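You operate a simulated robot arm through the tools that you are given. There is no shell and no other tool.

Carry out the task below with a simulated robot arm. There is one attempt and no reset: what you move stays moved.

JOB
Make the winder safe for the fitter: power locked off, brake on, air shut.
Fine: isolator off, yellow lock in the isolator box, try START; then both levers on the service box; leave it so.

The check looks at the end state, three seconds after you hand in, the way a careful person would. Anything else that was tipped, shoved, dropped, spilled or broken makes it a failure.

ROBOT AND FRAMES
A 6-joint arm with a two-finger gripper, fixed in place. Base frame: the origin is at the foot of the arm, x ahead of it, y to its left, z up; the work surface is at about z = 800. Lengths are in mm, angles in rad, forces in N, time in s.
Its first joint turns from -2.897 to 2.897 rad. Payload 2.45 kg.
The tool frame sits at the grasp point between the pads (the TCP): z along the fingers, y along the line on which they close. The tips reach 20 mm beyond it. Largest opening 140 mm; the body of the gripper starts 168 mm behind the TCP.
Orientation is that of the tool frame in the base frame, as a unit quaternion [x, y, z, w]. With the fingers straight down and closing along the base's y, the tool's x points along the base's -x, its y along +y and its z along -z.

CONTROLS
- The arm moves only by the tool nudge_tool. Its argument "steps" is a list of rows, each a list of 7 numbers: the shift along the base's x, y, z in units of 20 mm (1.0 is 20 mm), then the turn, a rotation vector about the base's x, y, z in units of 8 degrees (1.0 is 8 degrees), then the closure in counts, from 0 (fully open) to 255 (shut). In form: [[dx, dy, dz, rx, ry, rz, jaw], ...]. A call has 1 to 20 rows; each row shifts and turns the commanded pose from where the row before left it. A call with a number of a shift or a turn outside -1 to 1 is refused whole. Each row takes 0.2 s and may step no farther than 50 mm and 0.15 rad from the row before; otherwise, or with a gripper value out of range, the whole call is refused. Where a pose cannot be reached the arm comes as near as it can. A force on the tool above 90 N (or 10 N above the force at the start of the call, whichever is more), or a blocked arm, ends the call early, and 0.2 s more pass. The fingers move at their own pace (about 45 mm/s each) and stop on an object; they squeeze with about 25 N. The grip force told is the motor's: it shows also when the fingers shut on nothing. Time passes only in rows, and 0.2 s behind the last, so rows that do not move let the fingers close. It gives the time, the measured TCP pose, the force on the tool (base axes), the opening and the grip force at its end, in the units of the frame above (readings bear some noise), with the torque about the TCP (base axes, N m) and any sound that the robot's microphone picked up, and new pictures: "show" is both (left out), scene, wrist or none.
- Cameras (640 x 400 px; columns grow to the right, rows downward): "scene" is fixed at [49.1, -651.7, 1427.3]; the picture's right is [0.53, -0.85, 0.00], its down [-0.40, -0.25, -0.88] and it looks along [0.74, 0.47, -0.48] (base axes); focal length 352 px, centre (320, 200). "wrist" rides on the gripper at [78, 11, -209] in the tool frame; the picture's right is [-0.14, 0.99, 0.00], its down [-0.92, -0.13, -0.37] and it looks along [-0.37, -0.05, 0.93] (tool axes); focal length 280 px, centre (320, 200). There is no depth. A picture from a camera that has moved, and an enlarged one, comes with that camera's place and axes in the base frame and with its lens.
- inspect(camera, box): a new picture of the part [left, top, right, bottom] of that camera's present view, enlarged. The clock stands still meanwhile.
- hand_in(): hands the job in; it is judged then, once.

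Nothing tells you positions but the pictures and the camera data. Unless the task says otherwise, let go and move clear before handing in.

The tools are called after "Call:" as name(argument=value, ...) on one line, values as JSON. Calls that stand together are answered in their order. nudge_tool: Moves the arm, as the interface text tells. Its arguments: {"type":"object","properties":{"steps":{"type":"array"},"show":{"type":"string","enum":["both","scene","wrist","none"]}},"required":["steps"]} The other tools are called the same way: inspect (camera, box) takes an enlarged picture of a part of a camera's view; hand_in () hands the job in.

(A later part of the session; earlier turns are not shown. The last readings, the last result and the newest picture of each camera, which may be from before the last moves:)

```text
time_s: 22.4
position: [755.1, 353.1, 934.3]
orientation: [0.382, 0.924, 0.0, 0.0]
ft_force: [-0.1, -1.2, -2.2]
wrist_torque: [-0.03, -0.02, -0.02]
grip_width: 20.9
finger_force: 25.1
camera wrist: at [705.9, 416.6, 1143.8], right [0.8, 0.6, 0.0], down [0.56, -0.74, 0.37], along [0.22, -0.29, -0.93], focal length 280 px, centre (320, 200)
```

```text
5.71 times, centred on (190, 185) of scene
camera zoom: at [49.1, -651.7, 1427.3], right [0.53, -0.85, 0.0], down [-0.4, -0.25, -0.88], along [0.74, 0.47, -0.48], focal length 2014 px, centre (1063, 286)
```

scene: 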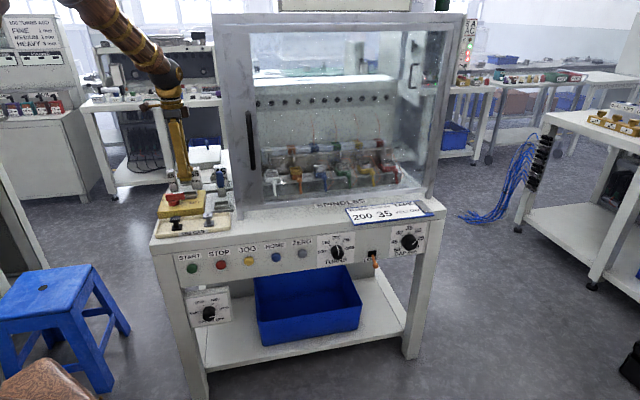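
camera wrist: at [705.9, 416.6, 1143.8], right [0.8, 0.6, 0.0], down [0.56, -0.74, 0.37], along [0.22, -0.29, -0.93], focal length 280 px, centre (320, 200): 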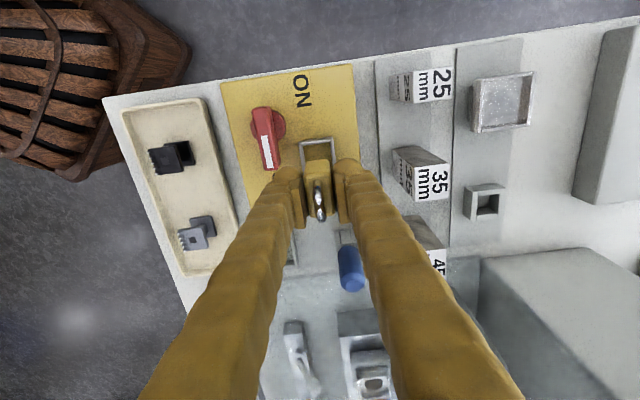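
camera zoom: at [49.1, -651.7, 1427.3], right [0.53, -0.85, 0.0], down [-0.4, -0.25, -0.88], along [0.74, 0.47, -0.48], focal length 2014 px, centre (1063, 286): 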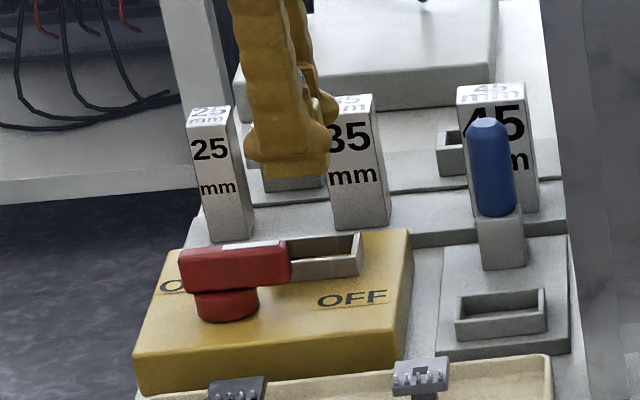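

Lock and pocket line up to within about 1 mm in machine Y and a couple of mm in X (the pocket has roughly 3–4 mm of play). I'll descend to just above the rim.

Call:
nudge_tool(steps=[[-0.02, -0.02, -0.4, 0, 0, 0, 255], [0, 0, -0.6, 0, 0, 0, 255], [0, 0, -0.6, 0, 0, 0, 255], [0, 0, -0.5, 0, 0, 0, 255]], show="both")

Call:
inspect(camera="wrist", box=[270, 100, 400, 240])

Call:
inspect(camera="scene", box=[150, 160, 230, 220])

```text
time_s: 23.4
position: [754.2, 352.3, 891.6]
orientation: [0.383, 0.924, 0.0, 0.0]
ft_force: [-0.3, 0.6, -0.6]
wrist_torque: [-0.02, -0.01, -0.03]
grip_width: 20.9
finger_force: 25.1
camera wrist: at [705.6, 416.1, 1101.6], right [0.8, 0.6, 0.0], down [0.56, -0.74, 0.37], along [0.22, -0.29, -0.93], focal length 280 px, centre (320, 200)
```

scene: 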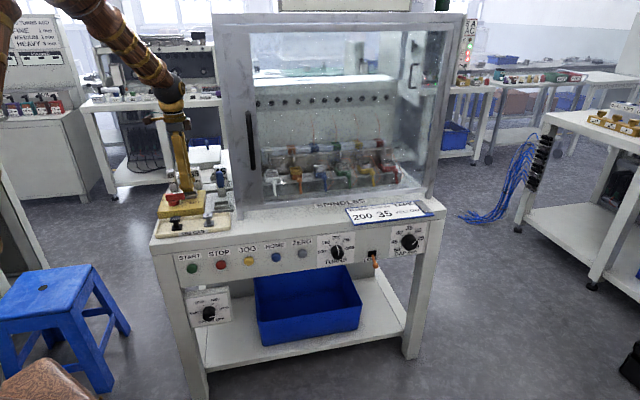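
wrist: 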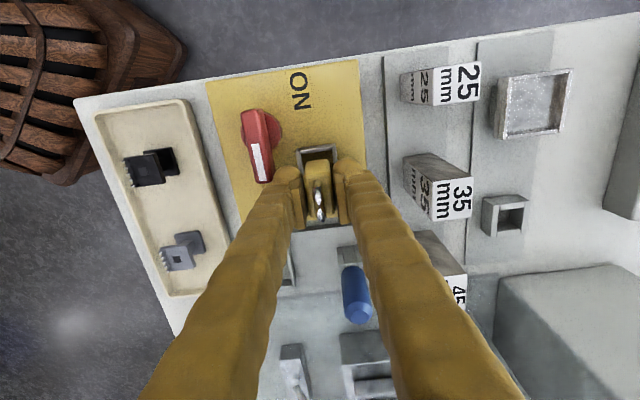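

```text
2.86 times, centred on (335, 170) of wrist
camera zoom: at [705.6, 416.1, 1101.6], right [0.8, 0.6, 0.0], down [0.56, -0.74, 0.37], along [0.22, -0.29, -0.93], focal length 801 px, centre (277, 286)
```

zoom: 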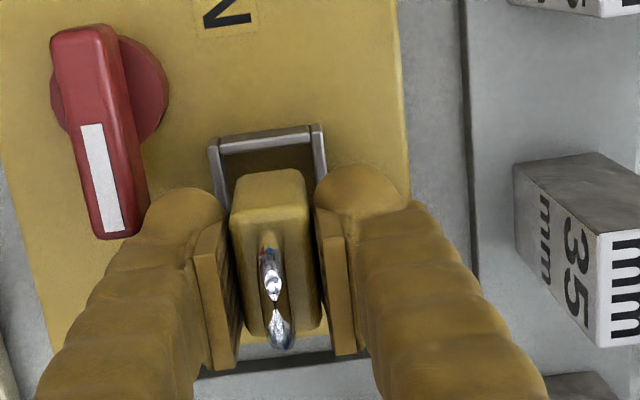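

```text
6.67 times, centred on (190, 190) of scene
camera zoom: at [49.1, -651.7, 1427.3], right [0.53, -0.85, 0.0], down [-0.4, -0.25, -0.88], along [0.74, 0.47, -0.48], focal length 2349 px, centre (1187, 267)
```

zoom: 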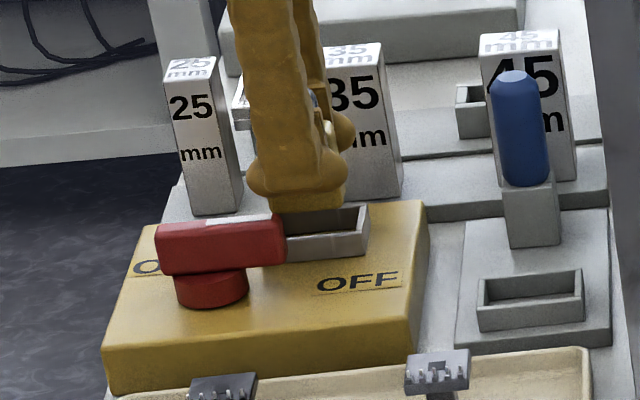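

The lock's lower edge is about 10 mm above the rim and inside the pocket outline. I'll lower in small steps and watch the force.

Call:
nudge_tool(steps=[[0.02, -0.02, -0.2, 0, 0, 0, 255], [0, 0, -0.2, 0, 0, 0, 255], [0, 0, -0.2, 0, 0, 0, 255], [0, 0, 0, 0, 0, 0, 255]], show="none")

```text
time_s: 24.4
position: [754.9, 352.9, 881.0]
orientation: [0.383, 0.924, 0.0, 0.001]
ft_force: [-0.2, 0.2, -0.9]
wrist_torque: [0.04, -0.02, 0.03]
grip_width: 20.7
finger_force: 25.1
```

Call:
nudge_tool(steps=[[0, 0, -0.12, 0, 0, 0, 255], [0, 0, -0.12, 0, 0, 0, 255], [0, 0, 0, 0, 0, 0, 255]], show="none")

Call:
inspect(camera="scene", box=[150, 160, 230, 220])

Call:
inspect(camera="wrist", box=[270, 100, 400, 240])

```text
time_s: 25.2
position: [754.8, 351.5, 875.5]
orientation: [0.383, 0.924, 0.0, 0.0]
ft_force: [-0.1, -0.3, -1.1]
wrist_torque: [0.03, 0.02, 0.01]
grip_width: 20.9
finger_force: 25.2
```

```text
6.67 times, centred on (190, 190) of scene
camera zoom: at [49.1, -651.7, 1427.3], right [0.53, -0.85, 0.0], down [-0.4, -0.25, -0.88], along [0.74, 0.47, -0.48], focal length 2349 px, centre (1187, 267)
```

zoom: 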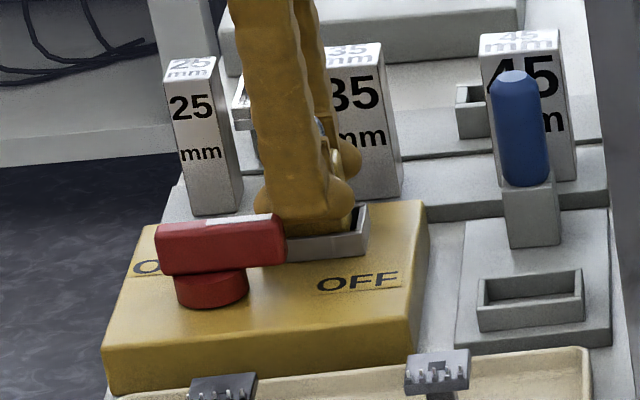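

```text
2.86 times, centred on (335, 170) of wrist
camera zoom: at [706.0, 415.5, 1084.9], right [0.8, 0.6, 0.0], down [0.56, -0.74, 0.37], along [0.22, -0.29, -0.93], focal length 801 px, centre (277, 286)
```

zoom: 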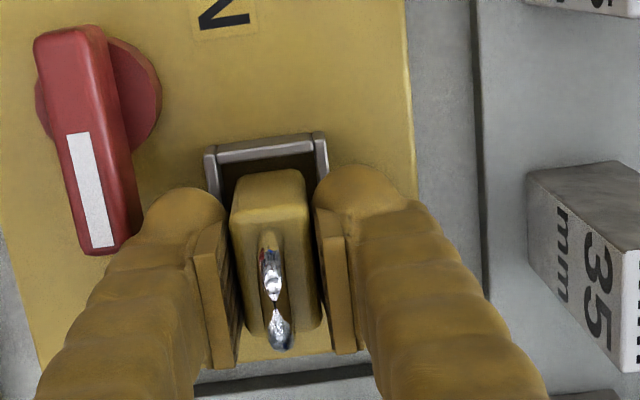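

The lock is inside the pocket rim with no contact force. Continuing down gently.

Call:
nudge_tool(steps=[[0, 0, -0.1, 0, 0, 0, 255], [0, 0, -0.1, 0, 0, 0, 255], [0, 0, 0, 0, 0, 0, 255]], show="none")

```text
time_s: 26.0
position: [754.6, 351.9, 872.2]
orientation: [0.383, 0.924, 0.0, 0.0]
ft_force: [-0.2, 0.2, -1.3]
wrist_torque: [-0.03, 0.01, 0.02]
grip_width: 20.9
finger_force: 24.9
```

Call:
nudge_tool(steps=[[0, 0, -0.07, 0, 0, 0, 255], [0, 0, -0.07, 0, 0, 0, 255], [0, 0, 0, 0, 0, 0, 255]], show="none")

```text
time_s: 26.8
position: [753.5, 352.4, 868.7]
orientation: [0.383, 0.924, 0.0, 0.0]
ft_force: [0.4, 0.7, -1.5]
wrist_torque: [0.0, 0.0, -0.02]
grip_width: 20.9
finger_force: 24.8
```

Call:
nudge_tool(steps=[[0, 0, -0.06, 0, 0, 0, 255], [0, 0, 0, 0, 0, 0, 255]], show="none")

Call:
inspect(camera="scene", box=[150, 160, 230, 220])

```text
time_s: 27.4
position: [755.3, 352.8, 868.0]
orientation: [0.381, 0.924, 0.001, 0.0]
ft_force: [-2.6, -2.9, 17.8]
wrist_torque: [0.01, 0.09, 0.01]
grip_width: 20.9
finger_force: 25.0
```

```text
6.67 times, centred on (190, 190) of scene
camera zoom: at [49.1, -651.7, 1427.3], right [0.53, -0.85, 0.0], down [-0.4, -0.25, -0.88], along [0.74, 0.47, -0.48], focal length 2349 px, centre (1187, 267)
```

zoom: 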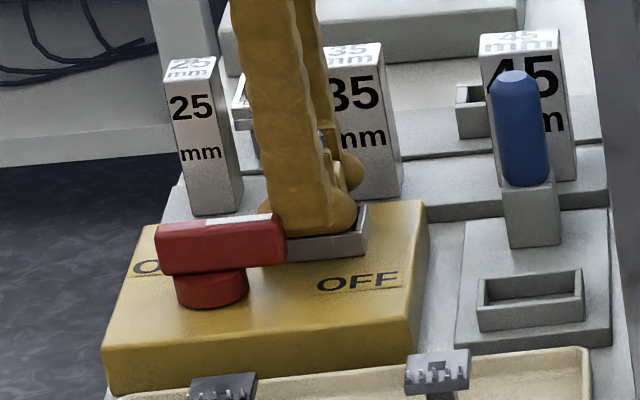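

Contact (18 N) came at exactly the expected floor depth, so the lock is seated. I'll ease off, open just enough to release (clear of the red handle), and rise.

Call:
nudge_tool(steps=[[0, 0, 0.02, 0, 0, 0, 255], [0, 0, 0, 0, 0, 0, 215], [0, 0, 0, 0, 0, 0, 195], [0, 0, 0, 0, 0, 0, 195], [0, 0, 0, 0, 0, 0, 195]], show="wrist")

```text
time_s: 28.6
position: [754.6, 352.2, 868.5]
orientation: [0.383, 0.924, 0.0, -0.001]
ft_force: [3.8, 6.0, -4.0]
wrist_torque: [0.16, -0.19, -0.14]
grip_width: 28.1
finger_force: 0.1
camera wrist: at [705.9, 415.6, 1077.2], right [0.8, 0.6, 0.0], down [0.56, -0.74, 0.37], along [0.22, -0.29, -0.93], focal length 280 px, centre (320, 200)
```

wrist: 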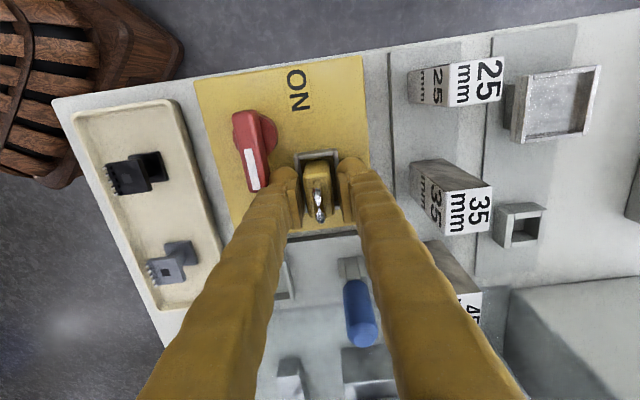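

The jaws stopped opening at 28 mm and there is a small side force, so a finger is touching something. I'll look closely before moving.

Call:
inspect(camera="wrist", box=[220, 100, 380, 240])

Call:
inspect(camera="scene", box=[160, 150, 224, 214])

```text
2.86 times, centred on (300, 170) of wrist
camera zoom: at [705.9, 415.6, 1077.2], right [0.8, 0.6, 0.0], down [0.56, -0.74, 0.37], along [0.22, -0.29, -0.93], focal length 801 px, centre (377, 286)
```

zoom: 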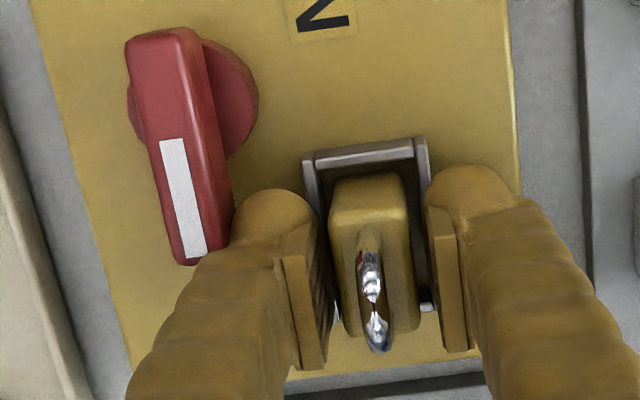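

```text
6.25 times, centred on (192, 182) of scene
camera zoom: at [49.1, -651.7, 1427.3], right [0.53, -0.85, 0.0], down [-0.4, -0.25, -0.88], along [0.74, 0.47, -0.48], focal length 2202 px, centre (1120, 312)
```

zoom: 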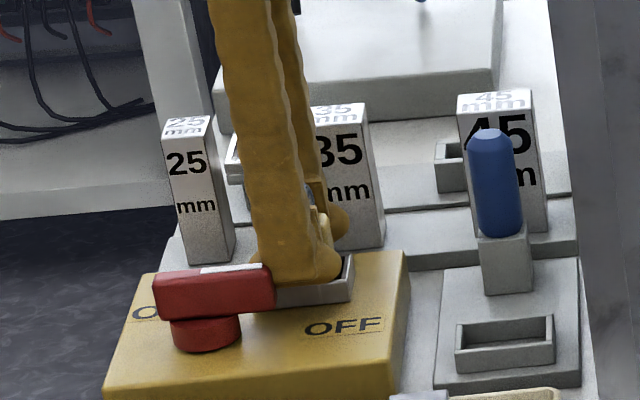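

The back of the left finger has just touched the tip of the red handle (pushing it towards its OFF stop, harmless). I'll close in a hair to 26–27 mm so neither handle nor lock is touched, then rise slowly.

Call:
nudge_tool(steps=[[0, 0, 0, 0, 0, 0, 206], [0, 0, 0, 0, 0, 0, 206], [0, 0, 0.1, 0, 0, 0, 206], [0, 0, 0.15, 0, 0, 0, 206]], show="wrist")

Call:
inspect(camera="wrist", box=[220, 100, 380, 240])

```text
time_s: 29.6
position: [754.0, 351.9, 873.2]
orientation: [0.383, 0.924, 0.001, 0.0]
ft_force: [-0.8, -0.5, -0.9]
wrist_torque: [0.02, -0.03, 0.01]
grip_width: 27.0
finger_force: 0.1
camera wrist: at [706.0, 415.4, 1082.5], right [0.8, 0.6, 0.0], down [0.56, -0.74, 0.37], along [0.22, -0.29, -0.93], focal length 280 px, centre (320, 200)
```

wrist: 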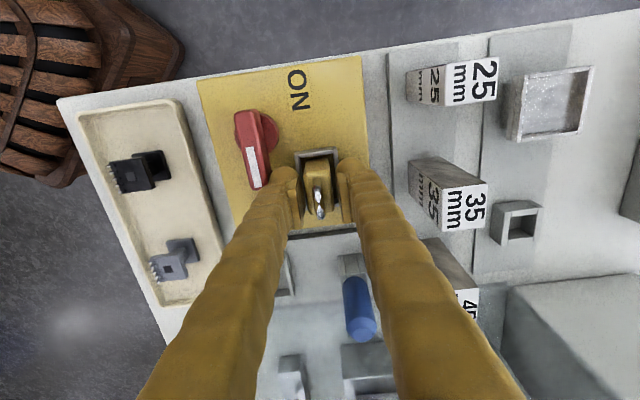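

```text
2.86 times, centred on (300, 170) of wrist
camera zoom: at [706.0, 415.4, 1082.5], right [0.8, 0.6, 0.0], down [0.56, -0.74, 0.37], along [0.22, -0.29, -0.93], focal length 801 px, centre (377, 286)
```

zoom: 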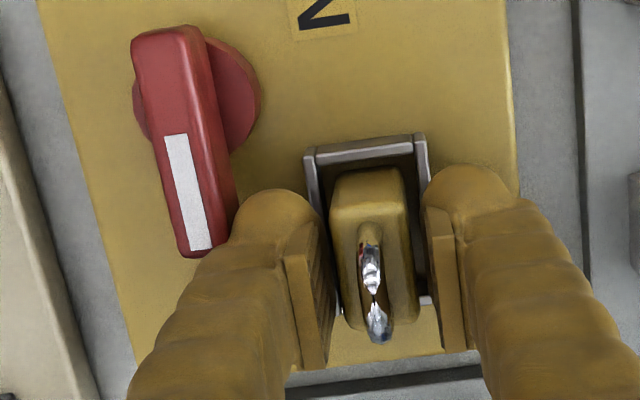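

No force now and the lock stays in the pocket. Rising clear.

Call:
nudge_tool(steps=[[0, 0, 0.3, 0, 0, 0, 206], [0, 0, 0.7, 0, 0, 0, 206], [0, 0, 1, 0, 0, 0, 206], [0, 0, 1, 0, 0, 0, 206], [0, 0, 1, 0, 0, 0, 206], [0, 0, 1, 0, 0, 0, 206]], show="both")

Call:
inspect(camera="scene", box=[150, 150, 246, 220])

Call:
inspect(camera="wrist", box=[220, 80, 380, 220])

```text
time_s: 31.0
position: [754.8, 351.5, 974.8]
orientation: [0.382, 0.924, -0.001, -0.001]
ft_force: [0.2, 0.2, -0.2]
wrist_torque: [-0.01, 0.0, -0.03]
grip_width: 26.6
finger_force: 0.1
camera wrist: at [706.4, 415.7, 1183.0], right [0.8, 0.6, 0.0], down [0.56, -0.74, 0.37], along [0.22, -0.29, -0.93], focal length 280 px, centre (320, 200)
```

scene: 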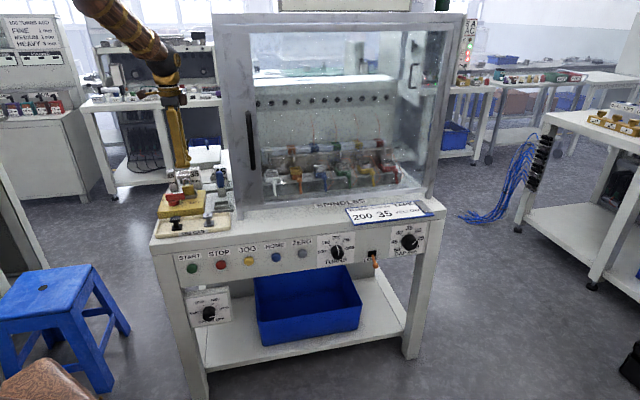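
wrist: 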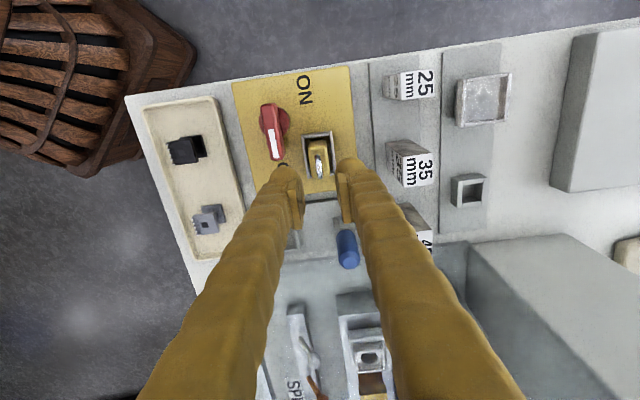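

```text
5.71 times, centred on (198, 185) of scene
camera zoom: at [49.1, -651.7, 1427.3], right [0.53, -0.85, 0.0], down [-0.4, -0.25, -0.88], along [0.74, 0.47, -0.48], focal length 2014 px, centre (1017, 286)
```

zoom: 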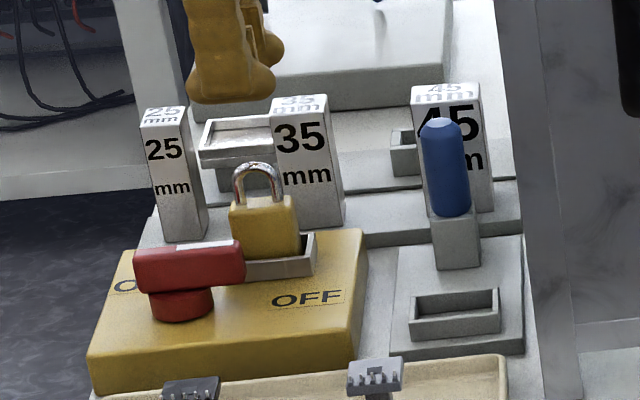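

```text
2.86 times, centred on (300, 150) of wrist
camera zoom: at [706.4, 415.7, 1183.0], right [0.8, 0.6, 0.0], down [0.56, -0.74, 0.37], along [0.22, -0.29, -0.93], focal length 801 px, centre (377, 343)
```

zoom: 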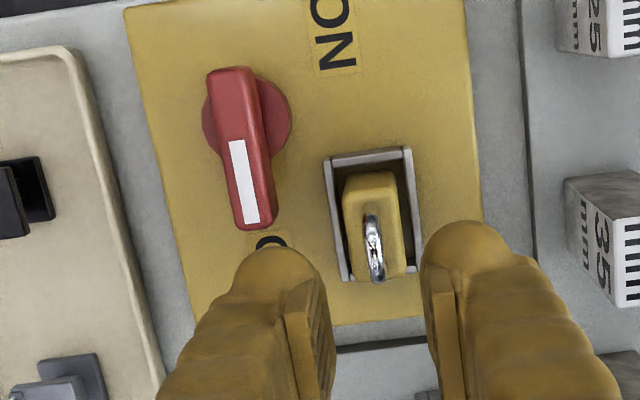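

The yellow lock is seated in the isolator pocket with the knob at OFF. Next is the START try: I'll close the fingers, move to the front of the machine and face the tool towards the panel.

Call:
nudge_tool(steps=[[0, 0, 1, 0, 0, 0, 255], [-0.944, -0.97, 0.1, 0, 0, 0.865, 255], [-0.944, -0.97, 0, 0, 0, 0.865, 255], [-0.944, -0.97, 0, 0, 0, 0.865, 255], [-0.944, -0.97, 0, 0, 0, 0.865, 255], [-0.944, -0.97, 0, 0, 0, 0.865, 255], [-0.944, -0.97, 0, 0, 0, 0.865, 255], [-0.944, -0.97, 0, 0, 0, 0.865, 255], [-0.944, -0.97, 0, 0, 0, 0.865, 255], [-0.944, -0.97, 0, 0, 0, 0.865, 255], [-0.944, -0.97, 0, 0, 0, 0.865, 255], [-0.944, -0.97, 0, 0, 0, 0.865, 255], [-0.944, -0.97, 0, 0, 0, 0.865, 255], [-0.944, -0.97, 0, 0, 0, 0.865, 255]], show="both")

```text
time_s: 34.0
position: [509.3, 98.7, 994.5]
orientation: [-0.383, 0.924, 0.001, 0.0]
ft_force: [0.6, -0.1, 0.1]
wrist_torque: [-0.04, -0.02, 0.05]
grip_width: 0.0
finger_force: 24.9
camera wrist: at [445.3, 52.1, 1204.4], right [-0.6, 0.8, 0.0], down [0.74, 0.56, 0.37], along [0.29, 0.22, -0.93], focal length 280 px, centre (320, 200)
```

scene: 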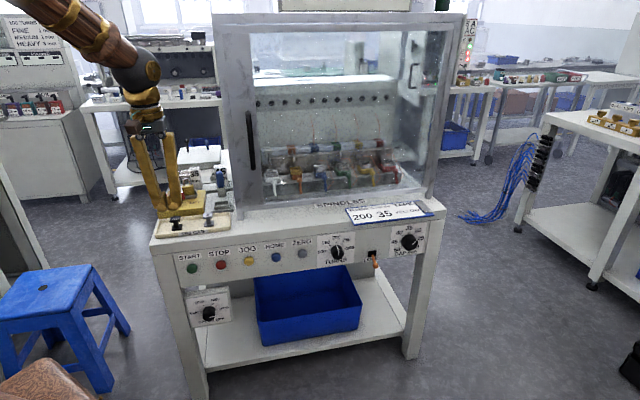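
wrist: 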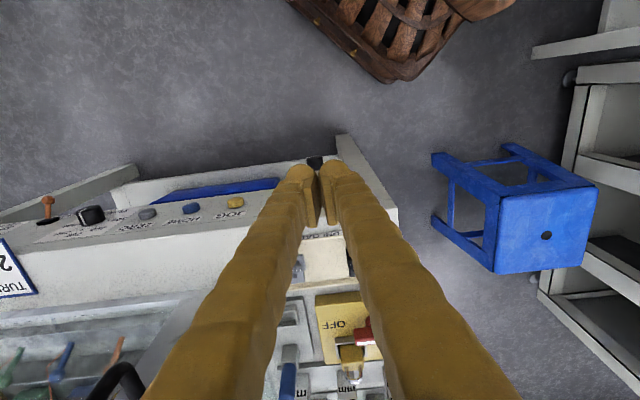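

I'm in front of the panel at machine X = 290, Y = 430. I'll tilt the tool 30° so the fingertips lead towards the panel, and descend towards START height.

Call:
nudge_tool(steps=[[0, 0, -0.5, 0.663, -0.663, 0, 255], [0, 0, -0.5, 0.663, -0.663, 0, 255], [0, 0, -0.8, 0.663, -0.663, 0, 255], [0, 0, -0.8, 0.663, -0.663, 0, 255], [0, 0, -1, 0, 0, 0, 255], [0, 0, -1, 0, 0, 0, 255], [0, 0, -1, 0, 0, 0, 255], [0, 0, -1, 0, 0, 0, 255], [0, 0, -1, 0, 0, 0, 255], [0, 0, -1, 0, 0, 0, 255], [0, 0, -1, 0, 0, 0, 255]], show="both")

```text
time_s: 36.4
position: [569.4, 98.7, 837.0]
orientation: [-0.371, 0.892, 0.1, 0.237]
ft_force: [0.6, -0.2, -0.6]
wrist_torque: [-0.01, -0.02, 0.04]
grip_width: 0.0
finger_force: 25.1
out of reach, approached as far as the arm can: row 5, 6, 7, 8, 9, 10, 11
camera wrist: at [440.0, -15.9, 980.7], right [-0.62, 0.78, 0.07], down [0.53, 0.34, 0.78], along [0.58, 0.52, -0.63], focal length 280 px, centre (320, 200)
```

scene: 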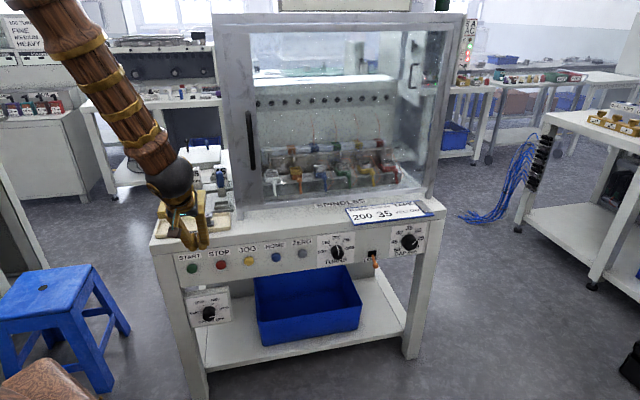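
wrist: 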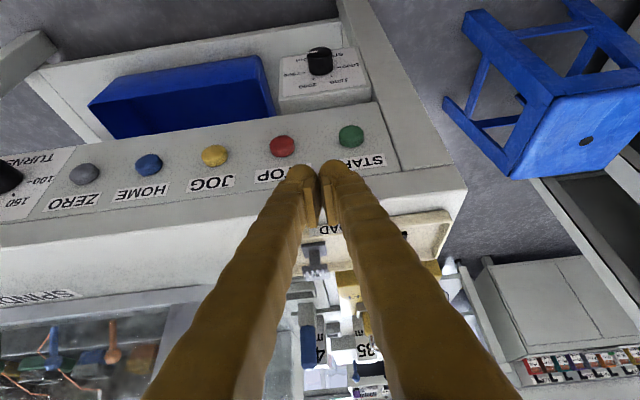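

The 30° tilt brings the wrist too near the base, so the arm could not follow it down; nothing was touched. I'll go back up, reduce the tilt to about 15°, and come forward to machine Y ≈ 470 before descending.

Call:
nudge_tool(steps=[[0, 0, 1, 0, 0, 0, 255], [0, 0, 1, 0, 0, 0, 255], [0, 0, 1, 0, 0, 0, 255], [0, 0, 1, 0, 0, 0, 255], [0, 0, 1, 0, 0, 0, 255], [0, 0, 1, 0, 0, 0, 255], [0, 0, 1, 0, 0, 0, 255], [0, 0, 0, -0.663, 0.663, 0, 255], [0, 0, 0, -0.663, 0.663, 0, 255], [0.7, 0.7, 0, 0, 0, 0, 255], [0.7, 0.7, 0, 0, 0, 0, 255]], show="scene")

```text
time_s: 38.8
position: [596.6, 126.9, 977.5]
orientation: [-0.379, 0.916, 0.05, 0.121]
ft_force: [0.7, 0.0, 0.5]
wrist_torque: [-0.02, 0.01, 0.04]
grip_width: 0.2
finger_force: 25.4
```

scene: 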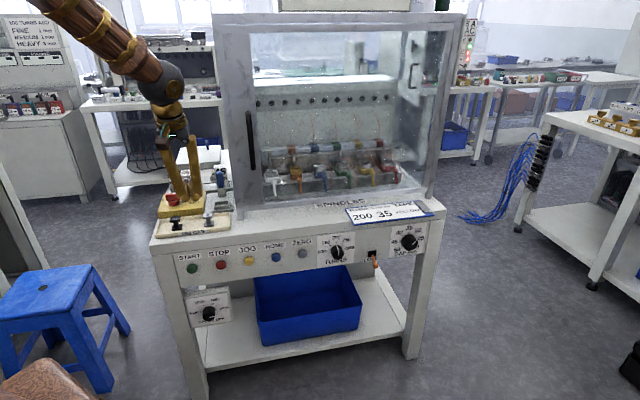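

Now at 15° tilt. I'll move to machine X = 289, Y = 470 and descend in front of START.

Call:
nudge_tool(steps=[[-1, 0.02, 0, 0, 0, 0, 255], [-1, 0.02, 0, 0, 0, 0, 255], [-1, 0.02, -0.5, 0, 0, 0, 255], [0, 0, -1, 0, 0, 0, 255], [0, 0, -1, 0, 0, 0, 255], [0, 0, -1, 0, 0, 0, 255], [0, 0, -1, 0, 0, 0, 255], [0, 0, -1, 0, 0, 0, 255]], show="scene")

```text
time_s: 40.6
position: [537.0, 127.0, 866.8]
orientation: [-0.38, 0.916, 0.05, 0.121]
ft_force: [-0.2, -0.2, 0.4]
wrist_torque: [0.02, 0.02, -0.01]
grip_width: 0.0
finger_force: 25.1
```

scene: 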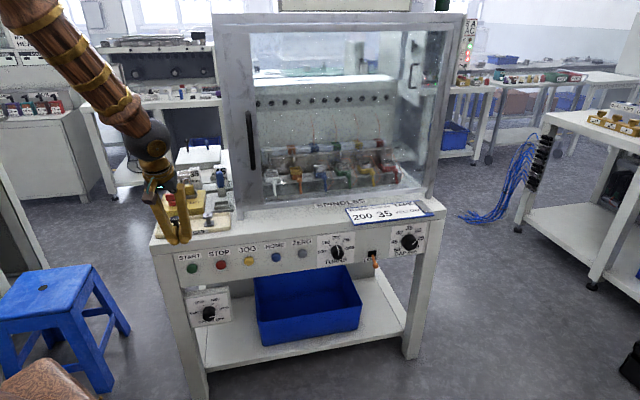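

Call:
nudge_tool(steps=[[0, 0, -1, 0, 0, 0, 255], [0, 0, -1, 0, 0, 0, 255], [0, 0, -1, 0, 0, 0, 255], [0, 0, -1, 0, 0, 0, 255], [0, 0, -1, 0, 0, 0, 255]], show="both")

```text
time_s: 41.8
position: [536.2, 127.3, 767.7]
orientation: [-0.379, 0.916, 0.05, 0.121]
ft_force: [-0.2, 1.0, -0.1]
wrist_torque: [0.01, -0.01, 0.02]
grip_width: 0.0
finger_force: 24.9
camera wrist: at [437.3, 44.0, 949.5], right [-0.61, 0.8, 0.04], down [0.65, 0.47, 0.59], along [0.46, 0.38, -0.8], focal length 280 px, centre (320, 200)
```

scene: 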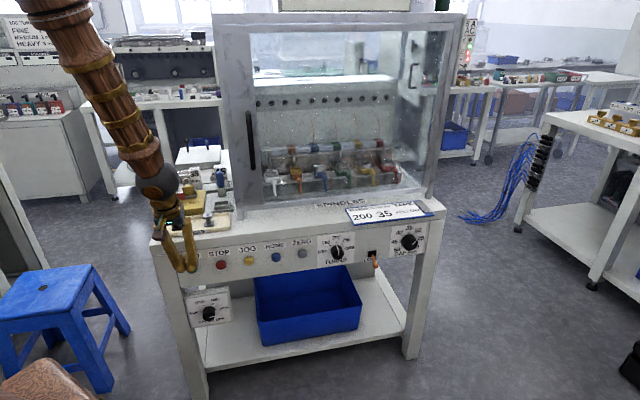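
wrist: 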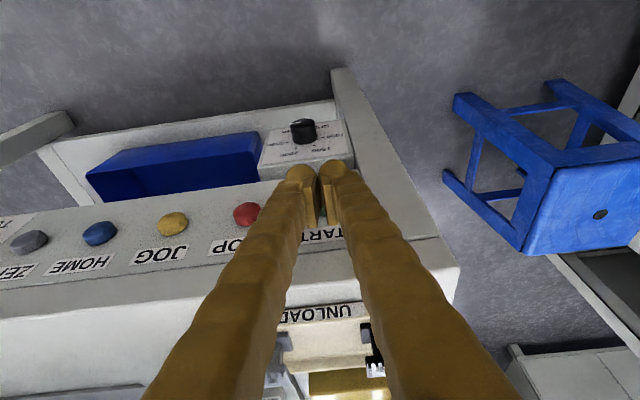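

Call:
inspect(camera="wrist", box=[240, 120, 400, 260])

Call:
inspect(camera="scene", box=[130, 180, 258, 290])

```text
2.86 times, centred on (320, 190) of wrist
camera zoom: at [437.3, 44.0, 949.5], right [-0.61, 0.8, 0.04], down [0.65, 0.47, 0.59], along [0.46, 0.38, -0.8], focal length 801 px, centre (320, 229)
```

zoom: 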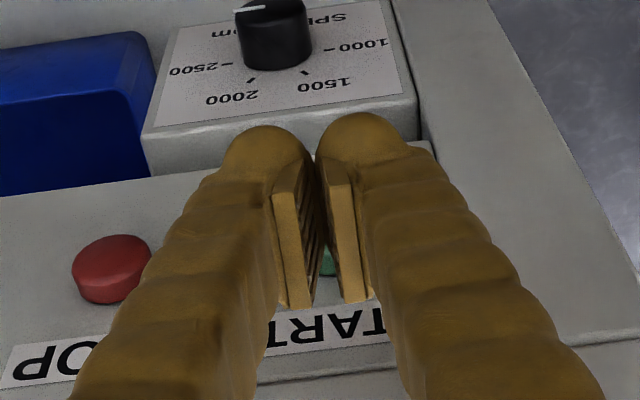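

```text
3.64 times, centred on (194, 235) of scene
camera zoom: at [49.1, -651.7, 1427.3], right [0.53, -0.85, 0.0], down [-0.4, -0.25, -0.88], along [0.74, 0.47, -0.48], focal length 1282 px, centre (778, 73)
```

zoom: 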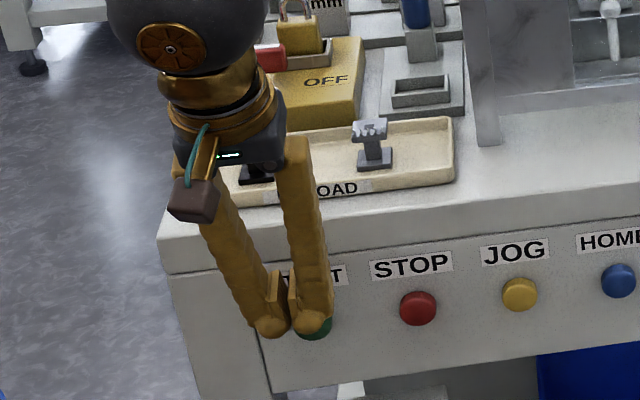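

START shows green right between the fingertips. I'll go down the last 60 mm to button height, still about 40 mm short of it.

Call:
nudge_tool(steps=[[0, 0, -1, 0, 0, 0, 255], [0, 0, -1, 0, 0, 0, 255], [0, 0, -1, 0, 0, 0, 255]], show="both")

Call:
inspect(camera="scene", box=[130, 180, 258, 290])

Call:
inspect(camera="wrist", box=[240, 120, 400, 260])

```text
time_s: 42.6
position: [538.1, 128.2, 707.2]
orientation: [-0.38, 0.916, 0.052, 0.119]
ft_force: [0.0, -0.6, 0.5]
wrist_torque: [-0.02, 0.01, 0.0]
grip_width: 0.1
finger_force: 24.7
camera wrist: at [438.8, 44.2, 890.3], right [-0.61, 0.79, 0.04], down [0.65, 0.47, 0.59], along [0.45, 0.38, -0.81], focal length 280 px, centre (320, 200)
```

scene: 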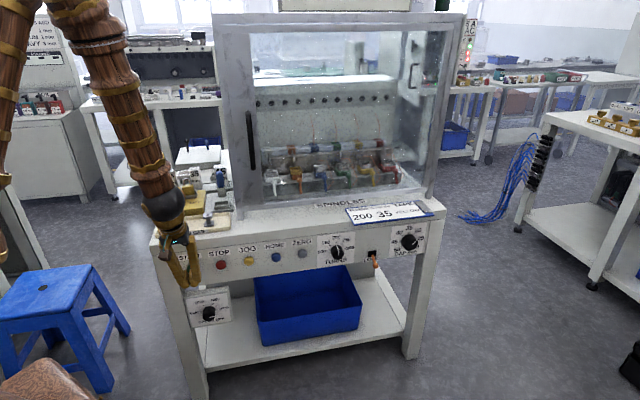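
wrist: 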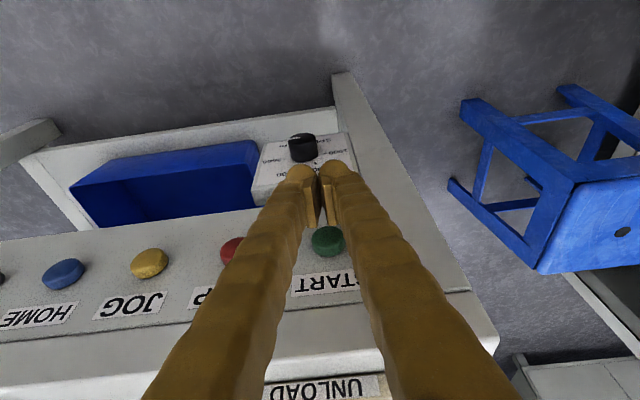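

```text
3.64 times, centred on (194, 235) of scene
camera zoom: at [49.1, -651.7, 1427.3], right [0.53, -0.85, 0.0], down [-0.4, -0.25, -0.88], along [0.74, 0.47, -0.48], focal length 1282 px, centre (778, 73)
```

zoom: 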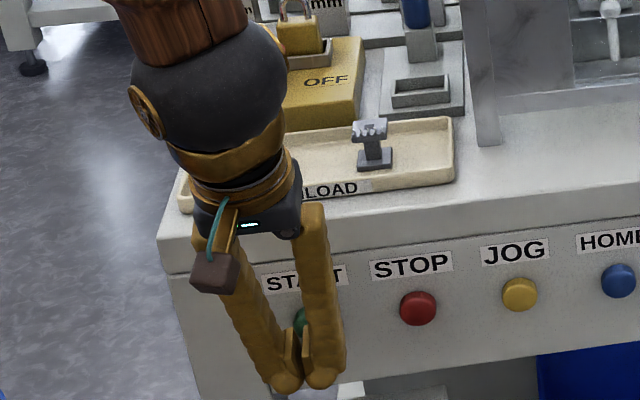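

```text
2.86 times, centred on (320, 190) of wrist
camera zoom: at [438.8, 44.2, 890.3], right [-0.61, 0.79, 0.04], down [0.65, 0.47, 0.59], along [0.45, 0.38, -0.81], focal length 801 px, centre (320, 229)
```

zoom: 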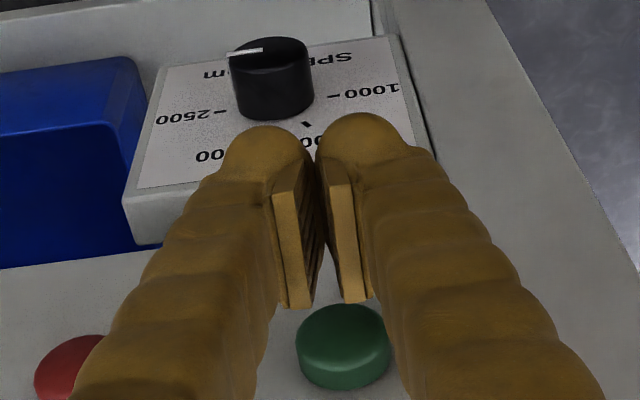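

The finger gap lines up with the button in X, and the leading tip is at button height (about z = 693). I'll advance 30 mm, then go in small steps while watching the force.

Call:
nudge_tool(steps=[[0.35, 0.35, -0.15, 0, 0, 0, 255], [0.35, 0.35, 0, 0, 0, 0, 255], [0.35, 0.35, 0, 0, 0, 0, 255]], show="both")

Call:
inspect(camera="wrist", box=[240, 120, 400, 260])

Call:
inspect(camera="scene", box=[130, 180, 258, 290])

```text
time_s: 43.4
position: [559.0, 148.9, 703.5]
orientation: [-0.379, 0.916, 0.05, 0.121]
ft_force: [0.3, -0.3, 0.2]
wrist_torque: [-0.02, 0.07, -0.03]
grip_width: 0.0
finger_force: 24.4
camera wrist: at [458.4, 64.6, 886.3], right [-0.61, 0.79, 0.04], down [0.65, 0.47, 0.59], along [0.46, 0.38, -0.8], focal length 280 px, centre (320, 200)
```

scene: 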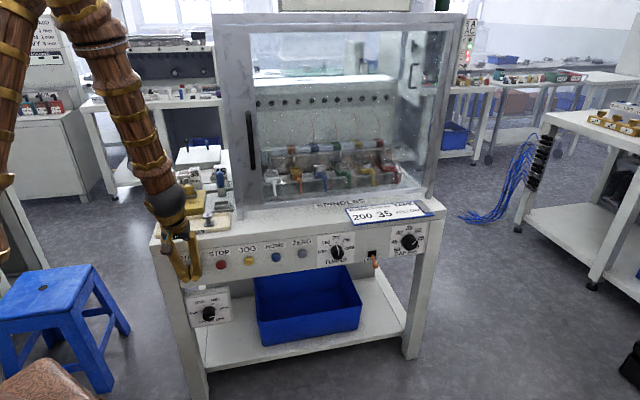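
wrist: 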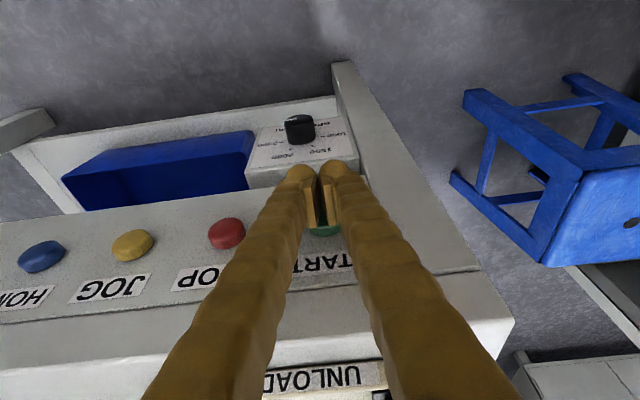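

```text
2.86 times, centred on (320, 190) of wrist
camera zoom: at [458.4, 64.6, 886.3], right [-0.61, 0.79, 0.04], down [0.65, 0.47, 0.59], along [0.46, 0.38, -0.8], focal length 801 px, centre (320, 229)
```

zoom: 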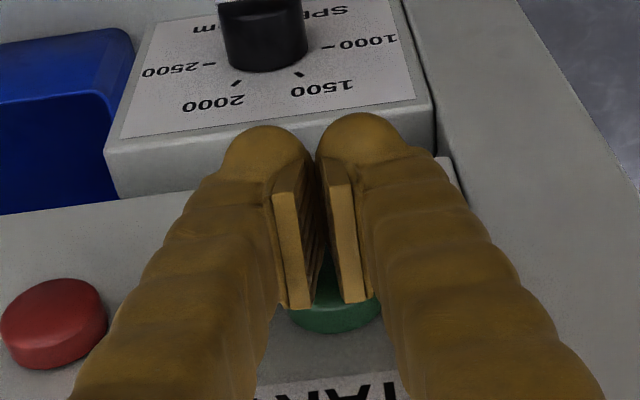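

```text
3.64 times, centred on (194, 235) of scene
camera zoom: at [49.1, -651.7, 1427.3], right [0.53, -0.85, 0.0], down [-0.4, -0.25, -0.88], along [0.74, 0.47, -0.48], focal length 1282 px, centre (778, 73)
```

zoom: 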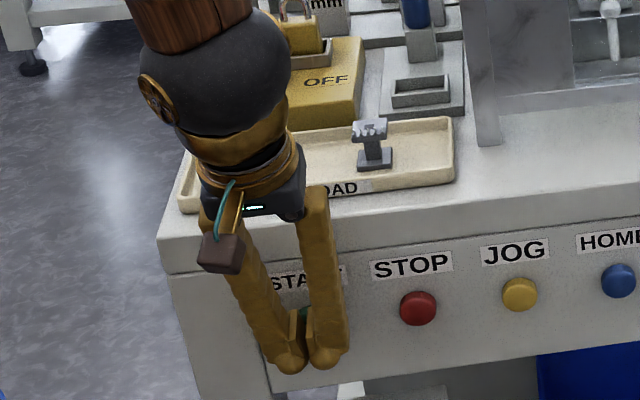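

Only a few mm remain. Now small forward steps with force checks.

Call:
nudge_tool(steps=[[0.1, 0.1, 0, 0, 0, 0, 255], [0.1, 0.1, 0, 0, 0, 0, 255], [0, 0, 0, 0, 0, 0, 255]], show="none")

```text
time_s: 44.2
position: [562.2, 152.1, 704.9]
orientation: [-0.38, 0.916, 0.05, 0.12]
ft_force: [-0.7, -0.8, -0.1]
wrist_torque: [0.01, 0.02, 0.01]
grip_width: 6.0
finger_force: 28.9
```

Call:
inspect(camera="wrist", box=[270, 140, 370, 250])

Call:
inspect(camera="scene", box=[150, 230, 230, 290])

```text
3.64 times, centred on (320, 195) of wrist
camera zoom: at [462.4, 68.3, 886.5], right [-0.61, 0.79, 0.04], down [0.65, 0.47, 0.59], along [0.46, 0.38, -0.8], focal length 1020 px, centre (320, 218)
```

zoom: 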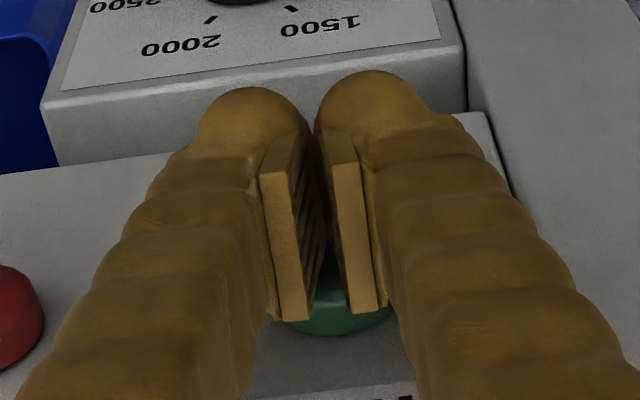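

```text
6.67 times, centred on (190, 260) of scene
camera zoom: at [49.1, -651.7, 1427.3], right [0.53, -0.85, 0.0], down [-0.4, -0.25, -0.88], along [0.74, 0.47, -0.48], focal length 2349 px, centre (1187, -200)
```

zoom: 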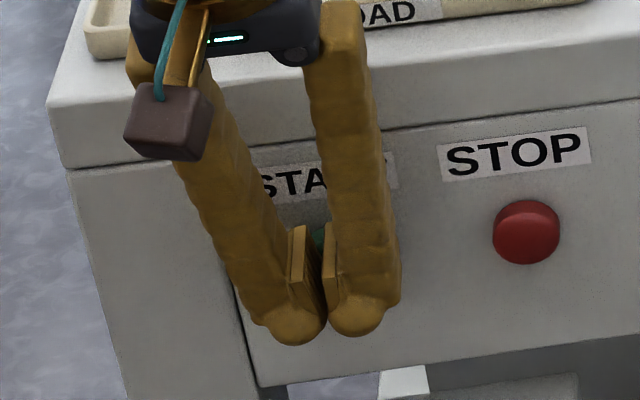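

The round button is wedging the two fingers apart instead of being pushed. I'll back off, shift sideways about 11 mm (away from STOP) so a single solid finger faces the button, and press again.

Call:
nudge_tool(steps=[[-0.25, -0.25, 0, 0, 0, 0, 255], [-0.25, -0.25, 0, 0, 0, 0, 255], [-0.39, 0.39, 0, 0, 0, 0, 255], [0, 0, 0, 0, 0, 0, 255]], show="both")

Call:
inspect(camera="wrist", box=[270, 140, 370, 250])

Call:
inspect(camera="scene", box=[150, 230, 230, 290])

```text
time_s: 45.2
position: [544.0, 149.2, 704.5]
orientation: [-0.379, 0.916, 0.05, 0.12]
ft_force: [0.2, -0.7, 0.2]
wrist_torque: [0.0, 0.02, -0.01]
grip_width: 0.0
finger_force: 29.5
camera wrist: at [444.7, 66.3, 886.5], right [-0.61, 0.79, 0.04], down [0.65, 0.47, 0.59], along [0.46, 0.38, -0.8], focal length 280 px, centre (320, 200)
```

scene: 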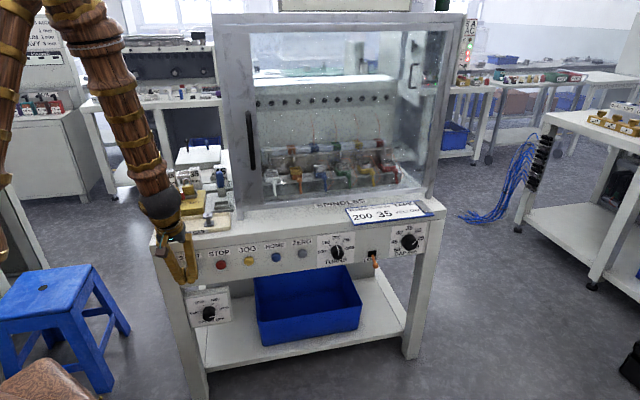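
wrist: 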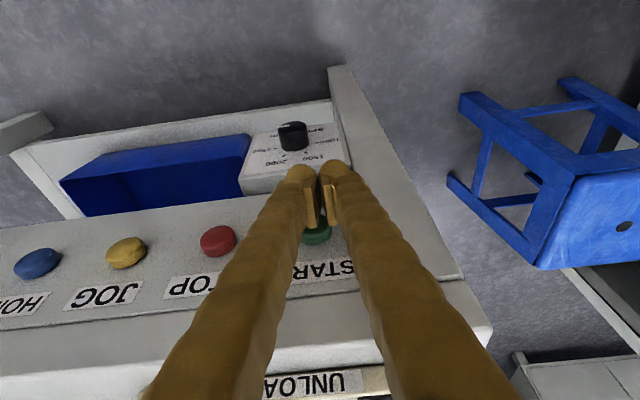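

```text
3.64 times, centred on (320, 195) of wrist
camera zoom: at [444.7, 66.3, 886.5], right [-0.61, 0.79, 0.04], down [0.65, 0.47, 0.59], along [0.46, 0.38, -0.8], focal length 1020 px, centre (320, 218)
```

zoom: 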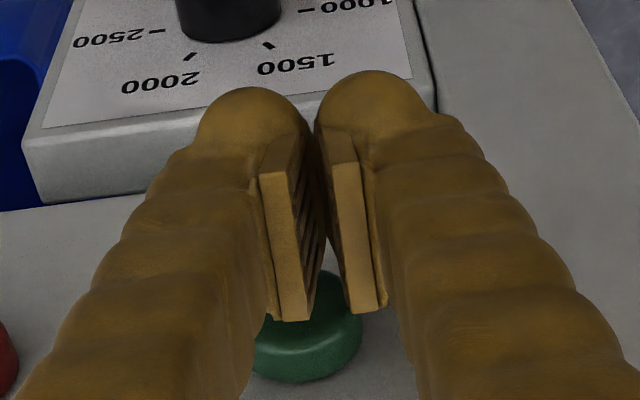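

```text
6.67 times, centred on (190, 260) of scene
camera zoom: at [49.1, -651.7, 1427.3], right [0.53, -0.85, 0.0], down [-0.4, -0.25, -0.88], along [0.74, 0.47, -0.48], focal length 2349 px, centre (1187, -200)
```

zoom: 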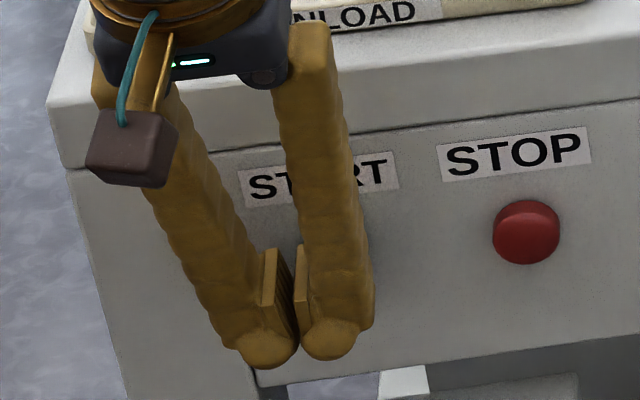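

Call:
nudge_tool(steps=[[0.2, 0.2, 0, 0, 0, 0, 255], [0.15, 0.15, 0, 0, 0, 0, 255], [0, 0, 0, 0, 0, 0, 255]], show="none")

```text
time_s: 46.0
position: [551.3, 157.5, 704.5]
orientation: [-0.38, 0.916, 0.051, 0.12]
ft_force: [-0.1, 0.1, 0.3]
wrist_torque: [-0.01, -0.03, -0.02]
grip_width: 0.2
finger_force: 29.3
```

Call:
nudge_tool(steps=[[0.1, 0.1, 0, 0, 0, 0, 255], [0.1, 0.1, 0, 0, 0, 0, 255], [0, 0, 0, 0, 0, 0, 255]], show="none")

```text
time_s: 46.8
position: [555.6, 161.9, 704.8]
orientation: [-0.38, 0.916, 0.05, 0.121]
ft_force: [0.8, -0.2, -0.2]
wrist_torque: [0.0, 0.02, -0.02]
grip_width: 0.0
finger_force: 29.3
```

Call:
nudge_tool(steps=[[0.1, 0.1, 0, 0, 0, 0, 255], [0.1, 0.1, 0, 0, 0, 0, 255], [0, 0, 0, 0, 0, 0, 255]], show="none")

Call:
inspect(camera="wrist", box=[270, 140, 370, 250])

Call:
inspect(camera="scene", box=[150, 230, 230, 290])

```text
time_s: 47.6
position: [558.5, 164.7, 704.2]
orientation: [-0.379, 0.916, 0.05, 0.12]
ft_force: [-11.1, -18.6, 2.9]
wrist_torque: [-0.15, 0.01, -0.31]
grip_width: 0.0
finger_force: 29.2
heard: click
```

```text
3.64 times, centred on (320, 195) of wrist
camera zoom: at [459.1, 81.0, 886.5], right [-0.61, 0.8, 0.04], down [0.65, 0.47, 0.59], along [0.45, 0.38, -0.8], focal length 1020 px, centre (320, 218)
```

zoom: 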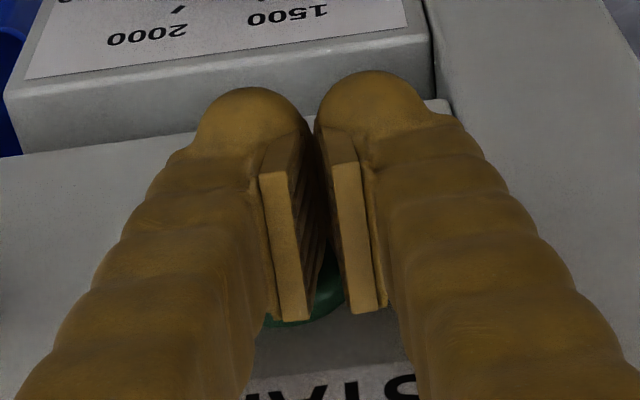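

```text
6.67 times, centred on (190, 260) of scene
camera zoom: at [49.1, -651.7, 1427.3], right [0.53, -0.85, 0.0], down [-0.4, -0.25, -0.88], along [0.74, 0.47, -0.48], focal length 2349 px, centre (1187, -200)
```

zoom: 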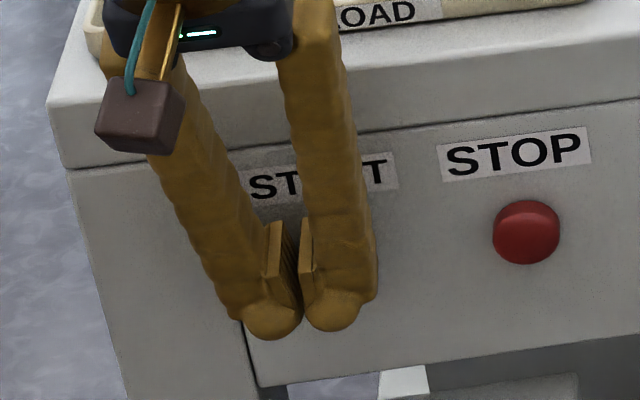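

START clicked under about 21 N and no machine sound followed, so the lock-off holds. I'll back away from the panel.

Call:
nudge_tool(steps=[[-0.3, -0.3, 0, 0, 0, 0, 255], [-0.7, -0.7, 0, 0, 0, 0, 255], [-0.7, -0.7, 0, 0, 0, 0, 255], [0, 0, 0, 0, 0, 0, 255]], show="both")

Call:
inspect(camera="scene", box=[200, 0, 470, 220])

```text
time_s: 48.6
position: [537.3, 131.8, 707.4]
orientation: [-0.379, 0.917, 0.05, 0.119]
ft_force: [-0.5, -0.4, -0.1]
wrist_torque: [-0.02, 0.01, 0.02]
grip_width: 0.2
finger_force: 29.5
out of reach, approached as far as the arm can: row 3
camera wrist: at [438.4, 49.4, 889.4], right [-0.61, 0.79, 0.04], down [0.65, 0.47, 0.59], along [0.45, 0.38, -0.81], focal length 280 px, centre (320, 200)
```

scene: 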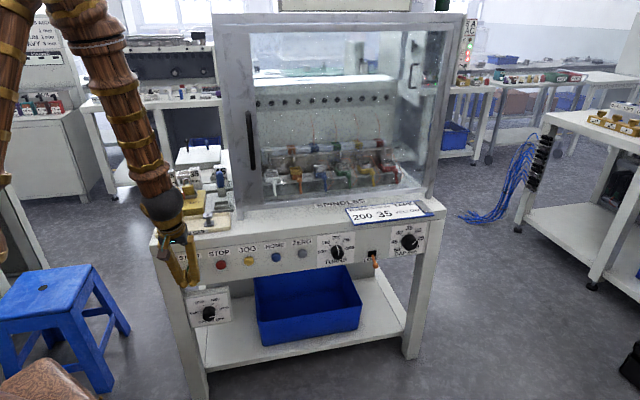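
wrist: 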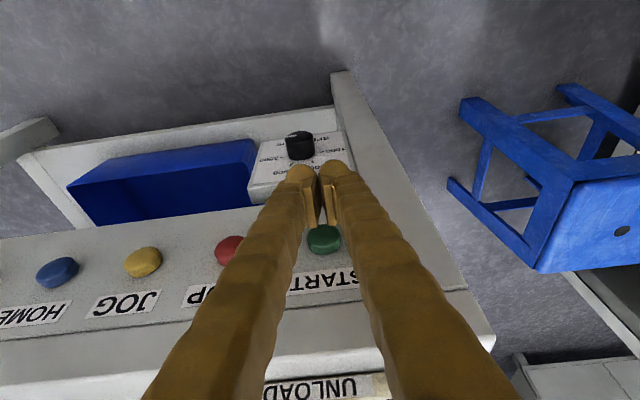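

```text
1.82 times, centred on (335, 110) of scene
camera zoom: at [49.1, -651.7, 1427.3], right [0.53, -0.85, 0.0], down [-0.4, -0.25, -0.88], along [0.74, 0.47, -0.48], focal length 641 px, centre (293, 364)
```

zoom: 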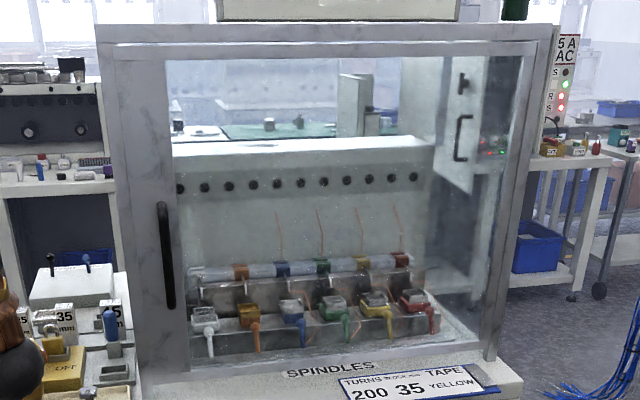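

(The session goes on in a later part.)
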